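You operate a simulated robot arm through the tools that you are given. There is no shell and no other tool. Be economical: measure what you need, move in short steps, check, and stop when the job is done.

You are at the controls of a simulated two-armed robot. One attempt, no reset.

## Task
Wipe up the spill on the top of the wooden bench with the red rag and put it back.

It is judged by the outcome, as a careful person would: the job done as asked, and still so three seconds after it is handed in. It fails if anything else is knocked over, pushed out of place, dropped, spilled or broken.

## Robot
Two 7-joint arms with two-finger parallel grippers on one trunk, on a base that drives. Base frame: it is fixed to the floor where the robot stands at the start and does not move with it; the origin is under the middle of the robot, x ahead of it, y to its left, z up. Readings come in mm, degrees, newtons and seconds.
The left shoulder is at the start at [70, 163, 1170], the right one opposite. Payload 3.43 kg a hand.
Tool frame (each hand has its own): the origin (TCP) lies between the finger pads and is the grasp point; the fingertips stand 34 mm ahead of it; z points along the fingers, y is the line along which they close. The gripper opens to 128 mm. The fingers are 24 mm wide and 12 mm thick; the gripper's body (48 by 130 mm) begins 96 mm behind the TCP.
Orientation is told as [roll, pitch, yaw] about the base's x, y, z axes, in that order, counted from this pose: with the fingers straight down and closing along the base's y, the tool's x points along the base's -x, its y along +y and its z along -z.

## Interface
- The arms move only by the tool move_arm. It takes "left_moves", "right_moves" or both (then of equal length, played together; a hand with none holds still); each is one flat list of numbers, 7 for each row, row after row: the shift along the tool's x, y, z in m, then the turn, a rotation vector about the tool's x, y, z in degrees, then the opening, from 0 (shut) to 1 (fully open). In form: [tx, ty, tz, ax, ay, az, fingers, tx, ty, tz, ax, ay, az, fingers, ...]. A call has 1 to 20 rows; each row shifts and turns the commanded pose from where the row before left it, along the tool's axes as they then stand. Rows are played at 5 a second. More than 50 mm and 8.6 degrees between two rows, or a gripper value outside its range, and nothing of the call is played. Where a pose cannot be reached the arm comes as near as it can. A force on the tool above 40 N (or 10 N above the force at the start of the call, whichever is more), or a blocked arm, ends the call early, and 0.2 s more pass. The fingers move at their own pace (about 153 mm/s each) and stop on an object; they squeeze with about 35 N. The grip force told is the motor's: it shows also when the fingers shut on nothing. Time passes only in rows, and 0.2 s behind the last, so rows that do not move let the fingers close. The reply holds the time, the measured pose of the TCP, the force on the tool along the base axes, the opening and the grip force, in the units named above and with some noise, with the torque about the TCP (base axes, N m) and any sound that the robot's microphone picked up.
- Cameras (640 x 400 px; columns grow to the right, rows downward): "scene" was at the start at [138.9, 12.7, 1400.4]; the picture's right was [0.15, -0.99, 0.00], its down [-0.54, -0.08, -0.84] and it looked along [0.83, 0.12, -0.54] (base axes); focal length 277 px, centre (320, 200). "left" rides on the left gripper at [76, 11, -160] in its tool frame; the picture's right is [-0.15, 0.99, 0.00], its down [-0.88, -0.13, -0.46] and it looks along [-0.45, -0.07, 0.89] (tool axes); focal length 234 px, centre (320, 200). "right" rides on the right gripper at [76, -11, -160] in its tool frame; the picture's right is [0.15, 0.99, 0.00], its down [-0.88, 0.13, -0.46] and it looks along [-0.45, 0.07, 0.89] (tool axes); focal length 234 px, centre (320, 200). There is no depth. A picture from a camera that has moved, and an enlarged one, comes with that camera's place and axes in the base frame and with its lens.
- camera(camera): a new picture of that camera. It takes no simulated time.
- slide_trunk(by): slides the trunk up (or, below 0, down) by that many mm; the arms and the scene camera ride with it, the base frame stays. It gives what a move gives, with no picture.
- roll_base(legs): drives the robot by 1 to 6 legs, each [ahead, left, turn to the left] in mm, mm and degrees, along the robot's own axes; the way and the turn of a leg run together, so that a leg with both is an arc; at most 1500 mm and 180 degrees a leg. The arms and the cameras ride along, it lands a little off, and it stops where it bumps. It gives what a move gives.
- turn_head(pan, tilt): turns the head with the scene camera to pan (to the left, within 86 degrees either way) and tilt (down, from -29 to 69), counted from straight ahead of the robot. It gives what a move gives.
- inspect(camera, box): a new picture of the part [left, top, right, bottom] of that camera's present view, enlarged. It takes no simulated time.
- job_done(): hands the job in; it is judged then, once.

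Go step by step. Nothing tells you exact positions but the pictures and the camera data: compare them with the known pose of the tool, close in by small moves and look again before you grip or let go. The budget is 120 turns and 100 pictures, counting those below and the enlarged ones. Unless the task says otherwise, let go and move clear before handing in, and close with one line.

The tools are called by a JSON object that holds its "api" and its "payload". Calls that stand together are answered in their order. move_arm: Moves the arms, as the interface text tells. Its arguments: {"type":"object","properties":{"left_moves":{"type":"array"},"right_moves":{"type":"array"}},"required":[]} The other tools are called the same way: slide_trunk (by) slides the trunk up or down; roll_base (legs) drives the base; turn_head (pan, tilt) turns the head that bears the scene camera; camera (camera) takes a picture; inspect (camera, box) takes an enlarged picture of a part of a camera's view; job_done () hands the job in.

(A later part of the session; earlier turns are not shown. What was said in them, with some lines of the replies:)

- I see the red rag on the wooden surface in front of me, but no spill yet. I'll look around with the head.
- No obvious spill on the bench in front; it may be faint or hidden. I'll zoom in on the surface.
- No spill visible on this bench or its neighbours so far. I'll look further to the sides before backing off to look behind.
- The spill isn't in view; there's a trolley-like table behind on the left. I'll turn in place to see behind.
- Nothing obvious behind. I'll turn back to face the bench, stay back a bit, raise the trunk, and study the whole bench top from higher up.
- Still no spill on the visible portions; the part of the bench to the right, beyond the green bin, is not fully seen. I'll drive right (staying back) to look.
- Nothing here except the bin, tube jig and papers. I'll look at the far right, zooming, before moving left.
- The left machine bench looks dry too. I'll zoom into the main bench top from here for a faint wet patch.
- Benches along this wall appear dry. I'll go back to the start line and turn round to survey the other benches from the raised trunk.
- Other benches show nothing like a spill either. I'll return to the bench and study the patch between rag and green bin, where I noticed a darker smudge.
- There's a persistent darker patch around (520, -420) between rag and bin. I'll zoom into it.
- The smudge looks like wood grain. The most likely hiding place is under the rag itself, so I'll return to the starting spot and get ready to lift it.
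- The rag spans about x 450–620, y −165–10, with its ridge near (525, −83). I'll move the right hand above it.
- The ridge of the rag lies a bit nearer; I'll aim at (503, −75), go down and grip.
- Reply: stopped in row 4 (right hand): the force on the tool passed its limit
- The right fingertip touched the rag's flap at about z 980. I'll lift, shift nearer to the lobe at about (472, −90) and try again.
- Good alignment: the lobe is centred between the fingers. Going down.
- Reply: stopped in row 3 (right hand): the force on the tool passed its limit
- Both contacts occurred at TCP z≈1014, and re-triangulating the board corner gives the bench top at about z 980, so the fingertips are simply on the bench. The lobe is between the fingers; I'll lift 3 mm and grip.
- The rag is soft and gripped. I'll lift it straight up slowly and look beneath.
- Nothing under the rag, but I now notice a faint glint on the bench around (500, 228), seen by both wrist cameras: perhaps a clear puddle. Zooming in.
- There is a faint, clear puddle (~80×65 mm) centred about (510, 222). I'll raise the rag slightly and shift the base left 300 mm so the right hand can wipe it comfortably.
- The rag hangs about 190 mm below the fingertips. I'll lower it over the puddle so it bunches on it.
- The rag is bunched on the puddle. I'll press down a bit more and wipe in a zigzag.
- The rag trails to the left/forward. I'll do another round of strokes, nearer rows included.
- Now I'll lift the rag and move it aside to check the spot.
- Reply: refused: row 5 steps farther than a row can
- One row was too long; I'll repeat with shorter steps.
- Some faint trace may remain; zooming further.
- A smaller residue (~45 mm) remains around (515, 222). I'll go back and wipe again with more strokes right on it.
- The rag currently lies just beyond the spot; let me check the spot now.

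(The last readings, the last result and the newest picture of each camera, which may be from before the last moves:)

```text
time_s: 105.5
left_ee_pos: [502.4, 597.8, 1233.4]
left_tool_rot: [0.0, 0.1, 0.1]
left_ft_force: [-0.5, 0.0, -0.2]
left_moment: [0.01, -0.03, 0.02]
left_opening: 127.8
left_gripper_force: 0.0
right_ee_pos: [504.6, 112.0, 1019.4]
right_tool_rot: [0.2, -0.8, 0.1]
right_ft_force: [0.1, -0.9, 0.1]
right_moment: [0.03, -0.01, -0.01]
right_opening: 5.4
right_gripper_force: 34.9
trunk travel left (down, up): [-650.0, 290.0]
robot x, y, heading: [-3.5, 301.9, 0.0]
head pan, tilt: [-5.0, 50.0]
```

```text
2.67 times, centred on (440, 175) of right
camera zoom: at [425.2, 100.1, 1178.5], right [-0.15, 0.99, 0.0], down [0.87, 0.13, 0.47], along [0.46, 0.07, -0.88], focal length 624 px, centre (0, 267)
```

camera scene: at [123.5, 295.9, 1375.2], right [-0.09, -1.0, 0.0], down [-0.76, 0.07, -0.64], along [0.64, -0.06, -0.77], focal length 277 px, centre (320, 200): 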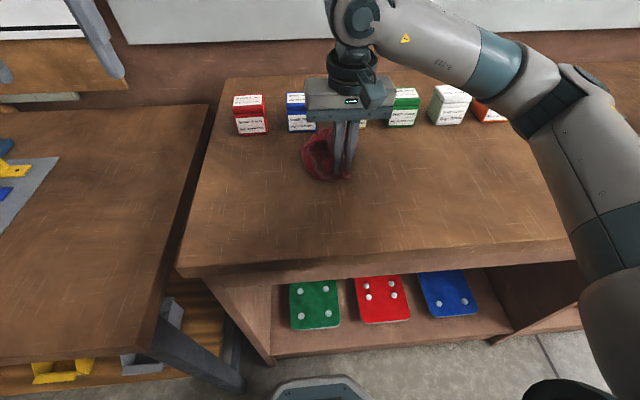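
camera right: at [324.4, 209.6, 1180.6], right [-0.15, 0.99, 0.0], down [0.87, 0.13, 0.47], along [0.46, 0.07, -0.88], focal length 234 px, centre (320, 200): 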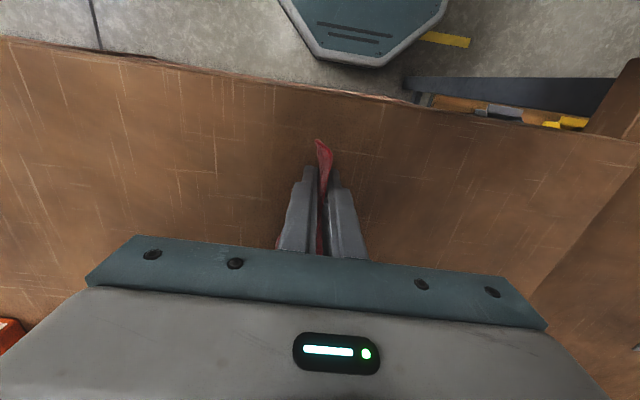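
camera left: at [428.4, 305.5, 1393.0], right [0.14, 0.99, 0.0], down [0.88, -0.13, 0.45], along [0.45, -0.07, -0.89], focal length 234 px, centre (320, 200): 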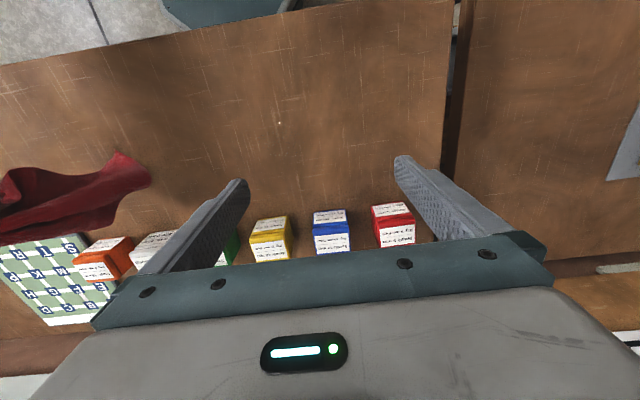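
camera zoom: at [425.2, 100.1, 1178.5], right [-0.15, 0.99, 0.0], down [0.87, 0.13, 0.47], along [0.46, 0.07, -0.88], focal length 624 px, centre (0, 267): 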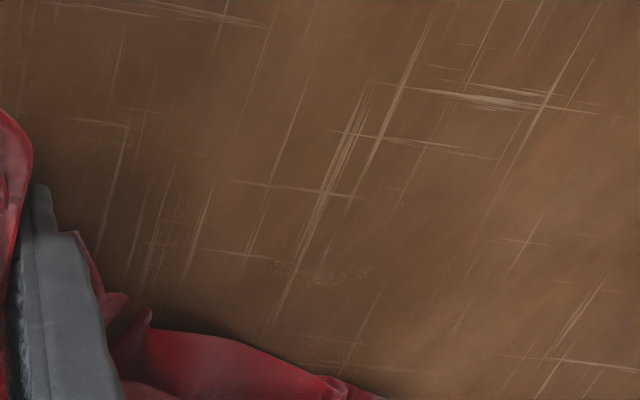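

Residue is shrinking to a strip about (510, 225). The rag lies ahead of the fingers, so I'll bring the hand nearer and stroke again.

{"api": "move_arm", "payload": {"right_moves": [0.03, 0, 0, 0, 0, 0, 0, 0.03, 0, 0, 0, 0, 0, 0, 0, 0.03, 0, 0, 0, 0, 0, 0, 0.03, 0, 0, 0, 0, 0, 0, 0.03, 0, 0, 0, 0, 0, 0, 0.03, 0, 0, 0, 0, 0, 0, 0.03, 0, 0, 0, 0, 0, 0, 0.03, 0, 0, 0, 0, 0, 0.02, 0, 0, 0, 0, 0, 0, 0, -0.03, 0, 0, 0, 0, 0, 0, -0.03, 0, 0, 0, 0, 0, 0, -0.03, 0, 0, 0, 0, 0, 0, -0.03, 0, 0, 0, 0, 0, 0, -0.03, 0, 0, 0, 0, 0, 0, -0.03, 0, 0, 0, 0, 0]}}

{"api": "inspect", "payload": {"camera": "scene", "box": [220, 80, 480, 240]}}

{"api": "inspect", "payload": {"camera": "scene", "box": [300, 145, 380, 195]}}

```text
time_s: 108.7
left_ee_pos: [503.6, 597.0, 1234.7]
left_tool_rot: [0.1, 0.1, 0.1]
left_ft_force: [-0.1, -0.4, -0.4]
left_moment: [0.08, -0.02, 0.0]
left_opening: 128.1
left_gripper_force: 0.1
right_ee_pos: [424.0, 112.7, 1019.4]
right_tool_rot: [0.2, -0.8, 0.1]
right_ft_force: [1.0, -0.2, 0.1]
right_moment: [0.08, -0.02, 0.0]
right_opening: 5.5
right_gripper_force: 34.9
trunk travel left (down, up): [-650.0, 290.0]
robot x, y, heading: [-1.4, 303.4, 0.2]
head pan, tilt: [-5.0, 50.0]
```

```text
2.46 times, centred on (350, 160) of scene
camera zoom: at [122.9, 294.1, 1375.2], right [-0.09, -1.0, 0.0], down [-0.76, 0.07, -0.64], along [0.64, -0.05, -0.77], focal length 682 px, centre (246, 298)
```

zoom: 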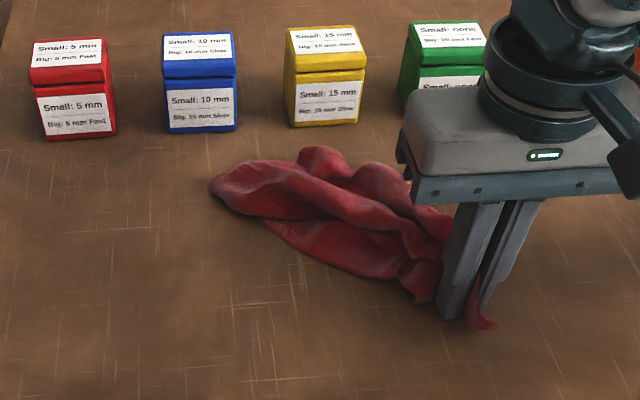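

```text
8.00 times, centred on (340, 170) of scene
camera zoom: at [122.9, 294.1, 1375.2], right [-0.09, -1.0, 0.0], down [-0.76, 0.07, -0.64], along [0.64, -0.05, -0.77], focal length 2216 px, centre (160, 440)
```

zoom: 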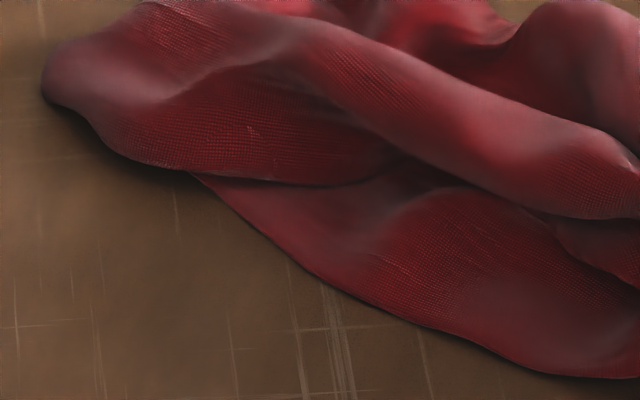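

The rag now covers the spot. One more back-and-forth, then lift clear to check.

{"api": "move_arm", "payload": {"right_moves": [0, 0.03, 0, 0, 0, 0, 0, 0, 0.03, 0, 0, 0, 0, 0, 0, 0.03, 0, 0, 0, 0, 0, 0, 0.03, 0, 0, 0, 0, 0, 0, 0.03, 0, 0, 0, 0, 0, 0, 0.03, 0, 0, 0, 0, 0, -0.03, 0, 0, 0, 0, 0, 0, -0.03, 0, 0, 0, 0, 0, 0, 0, -0.03, 0, 0, 0, 0, 0, 0, -0.03, 0, 0, 0, 0, 0, 0, -0.03, 0, 0, 0, 0, 0, 0, -0.03, 0, 0, 0, 0, 0, 0, -0.03, 0, 0, 0, 0, 0, 0, -0.03, 0, 0, 0, 0, 0]}}

{"api": "move_arm", "payload": {"right_moves": [0.03, 0, 0, 0, 0, 0, 0, 0.03, 0, 0, 0, 0, 0, 0, 0.02, 0, 0, 0, 0, 0, 0, 0, 0, -0.045, 0, 0, 0, 0, 0, 0, -0.045, 0, 0, 0, 0, 0, 0, -0.045, 0, 0, 0, 0, 0, 0, -0.045, 0, 0, 0, 0, 0, 0, -0.045, 0, 0, 0, 0, 0, -0.045, 0, 0, 0, 0, 0, 0, 0, 0, 0, 0, 0, 0]}}

{"api": "inspect", "payload": {"camera": "scene", "box": [240, 100, 440, 230]}}

{"api": "inspect", "payload": {"camera": "scene", "box": [290, 140, 390, 200]}}

{"api": "inspect", "payload": {"camera": "right", "box": [330, 130, 490, 230]}}

```text
time_s: 111.7
left_ee_pos: [503.6, 596.4, 1234.0]
left_tool_rot: [0.1, 0.0, 0.1]
left_ft_force: [-0.1, -0.2, -0.4]
left_moment: [0.03, -0.03, 0.0]
left_opening: 128.1
left_gripper_force: 0.1
right_ee_pos: [483.7, 112.6, 1019.4]
right_tool_rot: [0.1, -0.8, 0.1]
right_ft_force: [-0.3, -0.3, -0.7]
right_moment: [0.02, -0.03, 0.0]
right_opening: 5.6
right_gripper_force: 35.0
trunk travel left (down, up): [-650.0, 290.0]
robot x, y, heading: [-2.8, 303.7, 0.1]
head pan, tilt: [-5.0, 50.0]
```

```text
time_s: 113.9
left_ee_pos: [503.8, 600.1, 1232.0]
left_tool_rot: [-0.2, 0.1, 0.1]
left_ft_force: [0.4, 0.8, 0.4]
left_moment: [-0.03, -0.03, 0.0]
left_opening: 128.2
left_gripper_force: 0.1
right_ee_pos: [401.3, 68.9, 1243.7]
right_tool_rot: [0.1, -0.7, 0.1]
right_ft_force: [0.8, 1.1, -0.9]
right_moment: [-0.03, 0.01, 0.0]
right_opening: 5.4
right_gripper_force: 35.2
trunk travel left (down, up): [-650.0, 290.0]
robot x, y, heading: [-4.2, 300.0, 0.0]
head pan, tilt: [-5.0, 50.0]
```

```text
3.08 times, centred on (340, 165) of scene
camera zoom: at [124.3, 297.3, 1375.1], right [-0.09, -1.0, 0.0], down [-0.76, 0.07, -0.64], along [0.64, -0.06, -0.77], focal length 852 px, centre (258, 308)
```

zoom: 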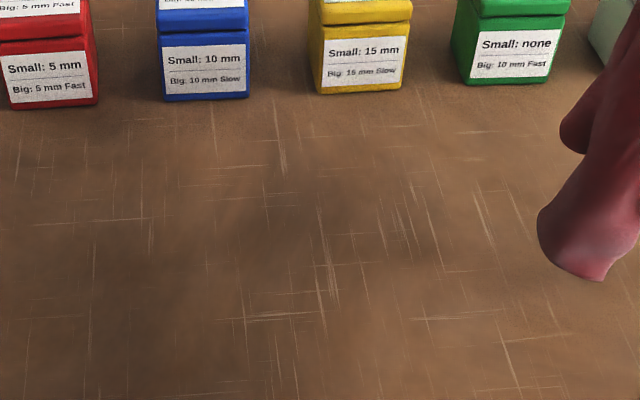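

```text
6.40 times, centred on (340, 170) of scene
camera zoom: at [124.3, 297.3, 1375.1], right [-0.09, -1.0, 0.0], down [-0.76, 0.07, -0.64], along [0.64, -0.06, -0.77], focal length 1773 px, centre (192, 392)
```

zoom: 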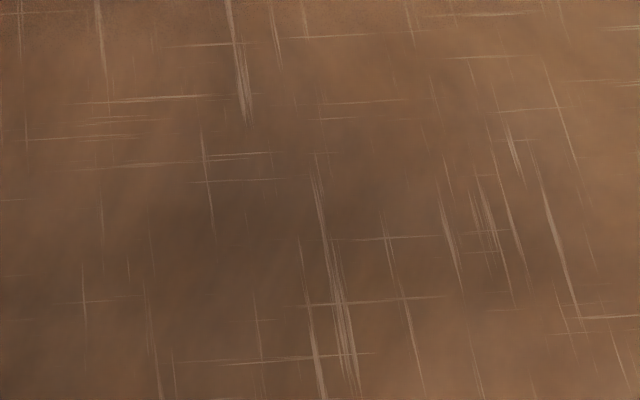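

```text
4.00 times, centred on (410, 180) of right
camera zoom: at [323.1, 57.8, 1402.1], right [-0.15, 0.99, 0.0], down [0.87, 0.13, 0.47], along [0.46, 0.07, -0.88], focal length 937 px, centre (-40, 280)
```

zoom: 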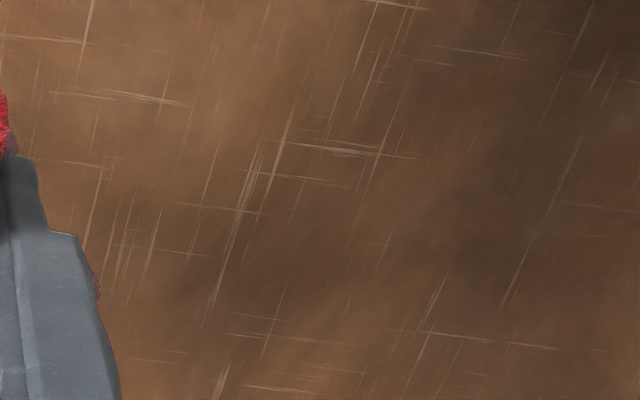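

The puddle is gone. Now I'll return the base to the start position and bring the rag over its original place.

{"api": "roll_base", "payload": {"legs": [[0, -303, 0]]}}

{"api": "move_arm", "payload": {"right_moves": [-0.03, 0.035, 0, 0, 0, 0, 0, -0.03, 0.035, 0, 0, 0, 0, 0, -0.03, 0.035, 0, 0, 0, 0, 0, -0.03, 0.035, 0, 0, 0, 0, 0, -0.025, 0, 0, 0, 0, 0, 0, 0, 0, 0, 0, 0, 0, 0]}}

{"api": "camera", "payload": {"camera": "scene"}}

```text
time_s: 115.9
left_ee_pos: [504.0, 298.1, 1233.5]
left_tool_rot: [0.0, 0.2, 0.1]
left_ft_force: [-0.1, 0.3, -0.2]
left_moment: [-0.06, 0.02, -0.02]
left_opening: 127.8
left_gripper_force: 0.2
right_ee_pos: [400.5, -232.8, 1241.8]
right_tool_rot: [0.2, -0.7, 0.0]
right_ft_force: [0.1, -0.6, -0.2]
right_moment: [0.0, 0.01, -0.01]
right_opening: 5.6
right_gripper_force: 35.3
trunk travel left (down, up): [-650.0, 290.0]
robot x, y, heading: [-7.5, 2.6, -0.2]
head pan, tilt: [-5.0, 50.0]
```

```text
time_s: 117.3
left_ee_pos: [503.3, 297.1, 1233.8]
left_tool_rot: [-0.1, 0.1, 0.1]
left_ft_force: [0.4, 0.3, 0.3]
left_moment: [0.0, -0.01, 0.0]
left_opening: 127.9
left_gripper_force: 0.0
right_ee_pos: [545.5, -91.7, 1246.7]
right_tool_rot: [0.0, -0.8, 0.1]
right_ft_force: [0.0, 0.2, -0.5]
right_moment: [-0.03, 0.0, -0.02]
right_opening: 5.8
right_gripper_force: 35.0
trunk travel left (down, up): [-650.0, 290.0]
robot x, y, heading: [-2.6, 1.4, -0.1]
head pan, tilt: [-5.0, 50.0]
```

```text
21 pictures are left
camera scene: at [123.5, -5.9, 1375.2], right [-0.09, -1.0, 0.0], down [-0.76, 0.07, -0.64], along [0.64, -0.06, -0.77], focal length 277 px, centre (320, 200)
```

scene: 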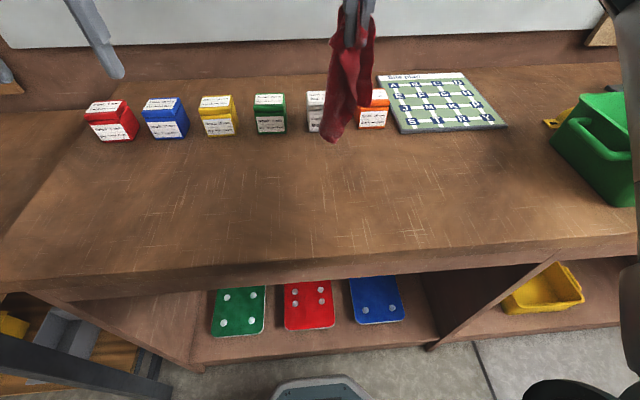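

Now I lower it while drawing the hand back, so it lies forward as it did.

{"api": "move_arm", "payload": {"right_moves": [0, 0, 0.04, 0, 0, 0, 0, 0.012, 0, 0.036, 0, 0, 0, 0, 0.014, 0, 0.036, 0, 0, 0, 0, 0.014, 0, 0.036, 0, 0, 0, 0, 0.016, 0, 0.036, 0, 0, 0, 0, 0.016, 0, 0.036, 0, 0, 0, 0, 0, 0, 0, 0, 0, 0, 0]}}

{"api": "inspect", "payload": {"camera": "scene", "box": [220, 80, 480, 240]}}

{"api": "camera", "payload": {"camera": "right"}}

```text
time_s: 118.9
left_ee_pos: [504.7, 297.5, 1233.4]
left_tool_rot: [-0.1, 0.0, 0.2]
left_ft_force: [-0.1, 0.2, -1.2]
left_moment: [-0.03, 0.03, -0.01]
left_opening: 128.0
left_gripper_force: 0.2
right_ee_pos: [476.3, -91.3, 1024.6]
right_tool_rot: [0.1, -0.8, 0.2]
right_ft_force: [0.3, -0.1, 0.1]
right_moment: [0.01, 0.0, 0.0]
right_opening: 5.3
right_gripper_force: 35.0
trunk travel left (down, up): [-650.0, 290.0]
robot x, y, heading: [-5.9, 2.3, -0.1]
head pan, tilt: [-5.0, 50.0]
```

```text
2.46 times, centred on (350, 160) of scene
camera zoom: at [123.6, -5.5, 1375.2], right [-0.09, -1.0, 0.0], down [-0.76, 0.07, -0.64], along [0.64, -0.06, -0.77], focal length 682 px, centre (246, 298)
```

zoom: 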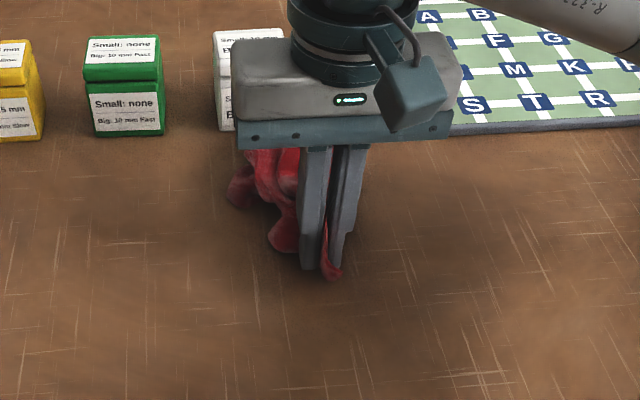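

```text
19 pictures are left
camera right: at [398.1, -104.0, 1182.8], right [-0.15, 0.99, 0.0], down [0.87, 0.13, 0.47], along [0.46, 0.07, -0.88], focal length 234 px, centre (320, 200)
```

right: 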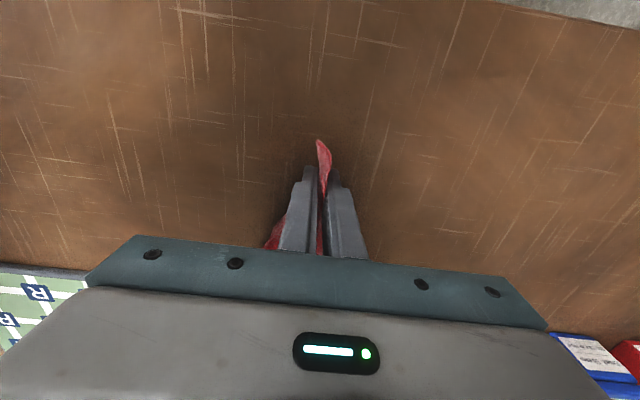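

It lies forward of the fingers, on its original spot. I open moderately and rise straight up.

{"api": "move_arm", "payload": {"right_moves": [0, 0, 0.003, 0, 0, 0, 0.2, 0, 0, 0, 0, 0, 0, 0.4, 0, 0, 0, 0, 0, 0, 0.4, 0, 0, -0.02, 0, 0, 0, 0.4, 0, 0, -0.03, 0, 0, 0, 0.4, 0, 0, -0.04, 0, 0, 0, 0.4]}}

{"api": "inspect", "payload": {"camera": "scene", "box": [220, 80, 480, 240]}}

{"api": "camera", "payload": {"camera": "right"}}

```text
time_s: 120.3
left_ee_pos: [502.9, 297.7, 1234.1]
left_tool_rot: [-0.2, 0.2, 0.0]
left_ft_force: [1.0, -0.1, 0.1]
left_moment: [0.01, -0.02, 0.02]
left_opening: 127.9
left_gripper_force: 0.1
right_ee_pos: [475.3, -92.6, 1111.8]
right_tool_rot: [0.1, -0.9, 0.1]
right_ft_force: [0.8, -0.2, 0.2]
right_moment: [0.01, -0.03, 0.01]
right_opening: 51.2
right_gripper_force: 0.0
trunk travel left (down, up): [-650.0, 290.0]
robot x, y, heading: [-3.2, -1.7, -0.0]
head pan, tilt: [-5.0, 50.0]
```

```text
2.46 times, centred on (350, 160) of scene
camera zoom: at [122.8, -5.4, 1375.2], right [-0.09, -1.0, 0.0], down [-0.76, 0.07, -0.64], along [0.64, -0.06, -0.77], focal length 682 px, centre (246, 298)
```

zoom: 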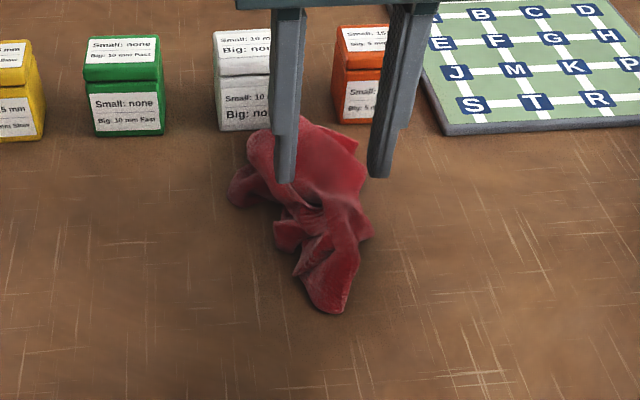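

```text
17 pictures are left
camera right: at [396.2, -104.3, 1270.5], right [-0.15, 0.99, 0.0], down [0.87, 0.13, 0.47], along [0.46, 0.07, -0.88], focal length 234 px, centre (320, 200)
```

right: 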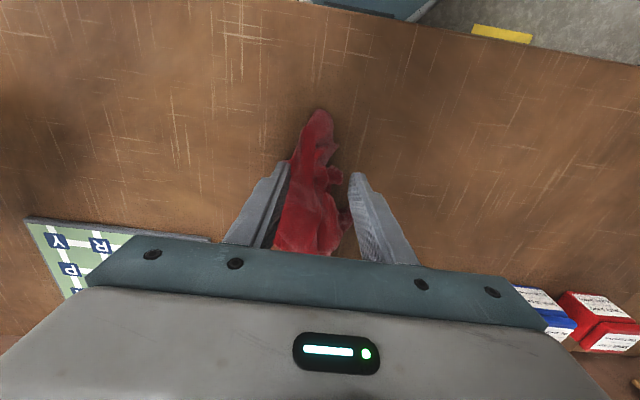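

The rag is back on its spot, released. I'll rise clear and check the whole bench.

{"api": "move_arm", "payload": {"right_moves": [0, 0, -0.045, 0, 0, 0, 0.4, 0.02, 0, -0.04, 0, 0, 0, 1, 0.02, 0.02, -0.02, 0, 0, 0, 1]}}

{"api": "camera", "payload": {"camera": "scene"}}

{"api": "inspect", "payload": {"camera": "left", "box": [210, 70, 370, 170]}}

{"api": "inspect", "payload": {"camera": "scene", "box": [80, 130, 300, 260]}}

```text
time_s: 121.1
left_ee_pos: [503.7, 299.6, 1232.7]
left_tool_rot: [-0.1, 0.1, 0.1]
left_ft_force: [0.4, -0.4, -0.4]
left_moment: [-0.01, -0.01, 0.01]
left_opening: 127.9
left_gripper_force: 0.2
right_ee_pos: [434.1, -71.9, 1215.3]
right_tool_rot: [0.0, -0.6, 0.1]
right_ft_force: [0.8, -0.1, -1.0]
right_moment: [-0.02, 0.03, 0.0]
right_opening: 127.9
right_gripper_force: 0.1
trunk travel left (down, up): [-650.0, 290.0]
robot x, y, heading: [-1.0, 3.4, 0.1]
head pan, tilt: [-5.0, 50.0]
```

```text
16 pictures are left
camera scene: at [123.8, -3.9, 1375.1], right [-0.09, -1.0, 0.0], down [-0.76, 0.07, -0.64], along [0.64, -0.06, -0.77], focal length 277 px, centre (320, 200)
```

scene: 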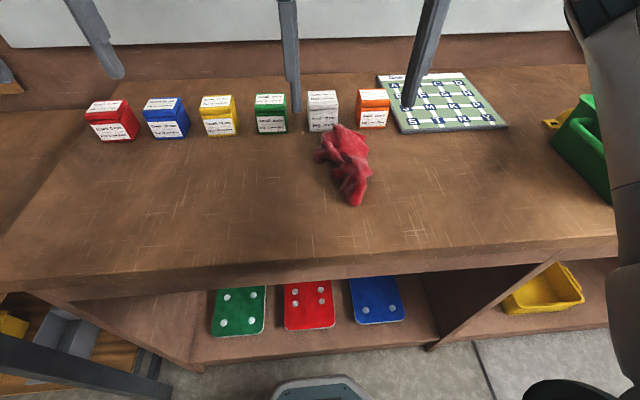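

```text
4.00 times, centred on (290, 120) of left
camera zoom: at [427.8, 310.3, 1392.6], right [0.15, 0.99, 0.0], down [0.88, -0.13, 0.45], along [0.45, -0.07, -0.89], focal length 937 px, centre (440, 520)
```

zoom: 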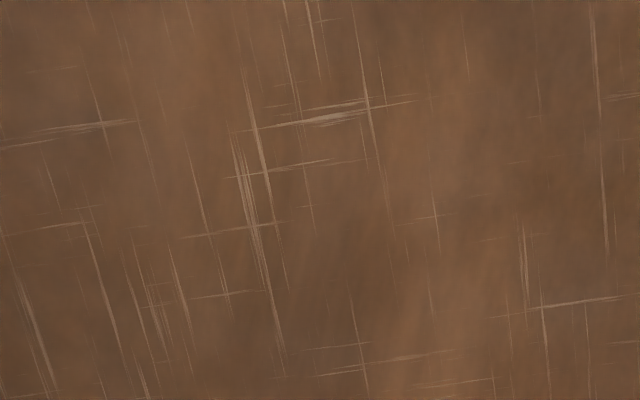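

```text
2.91 times, centred on (190, 195) of scene
camera zoom: at [123.8, -3.9, 1375.1], right [-0.09, -1.0, 0.0], down [-0.76, 0.07, -0.64], along [0.64, -0.06, -0.77], focal length 806 px, centre (698, 214)
```

zoom: 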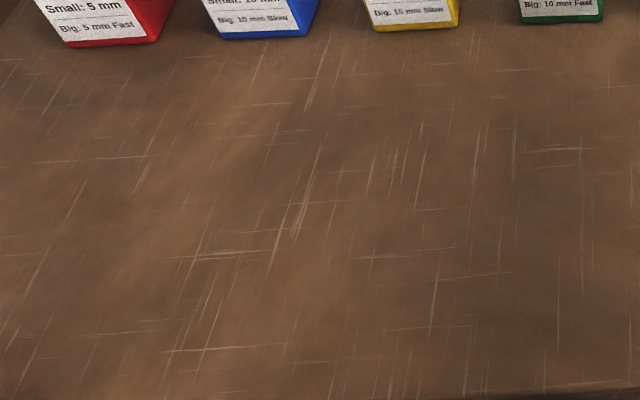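

The glints and the puddle outline are gone, the rag is back where it lay, and nothing else has moved. Handing in.

{"api": "job_done", "payload": {}}

```text
The job is handed in.
```

I wiped up the clear spill on the wooden bench with the red rag and put the rag back where it was. In the last close-up pictures the spot looked clean, and nothing else had been moved.
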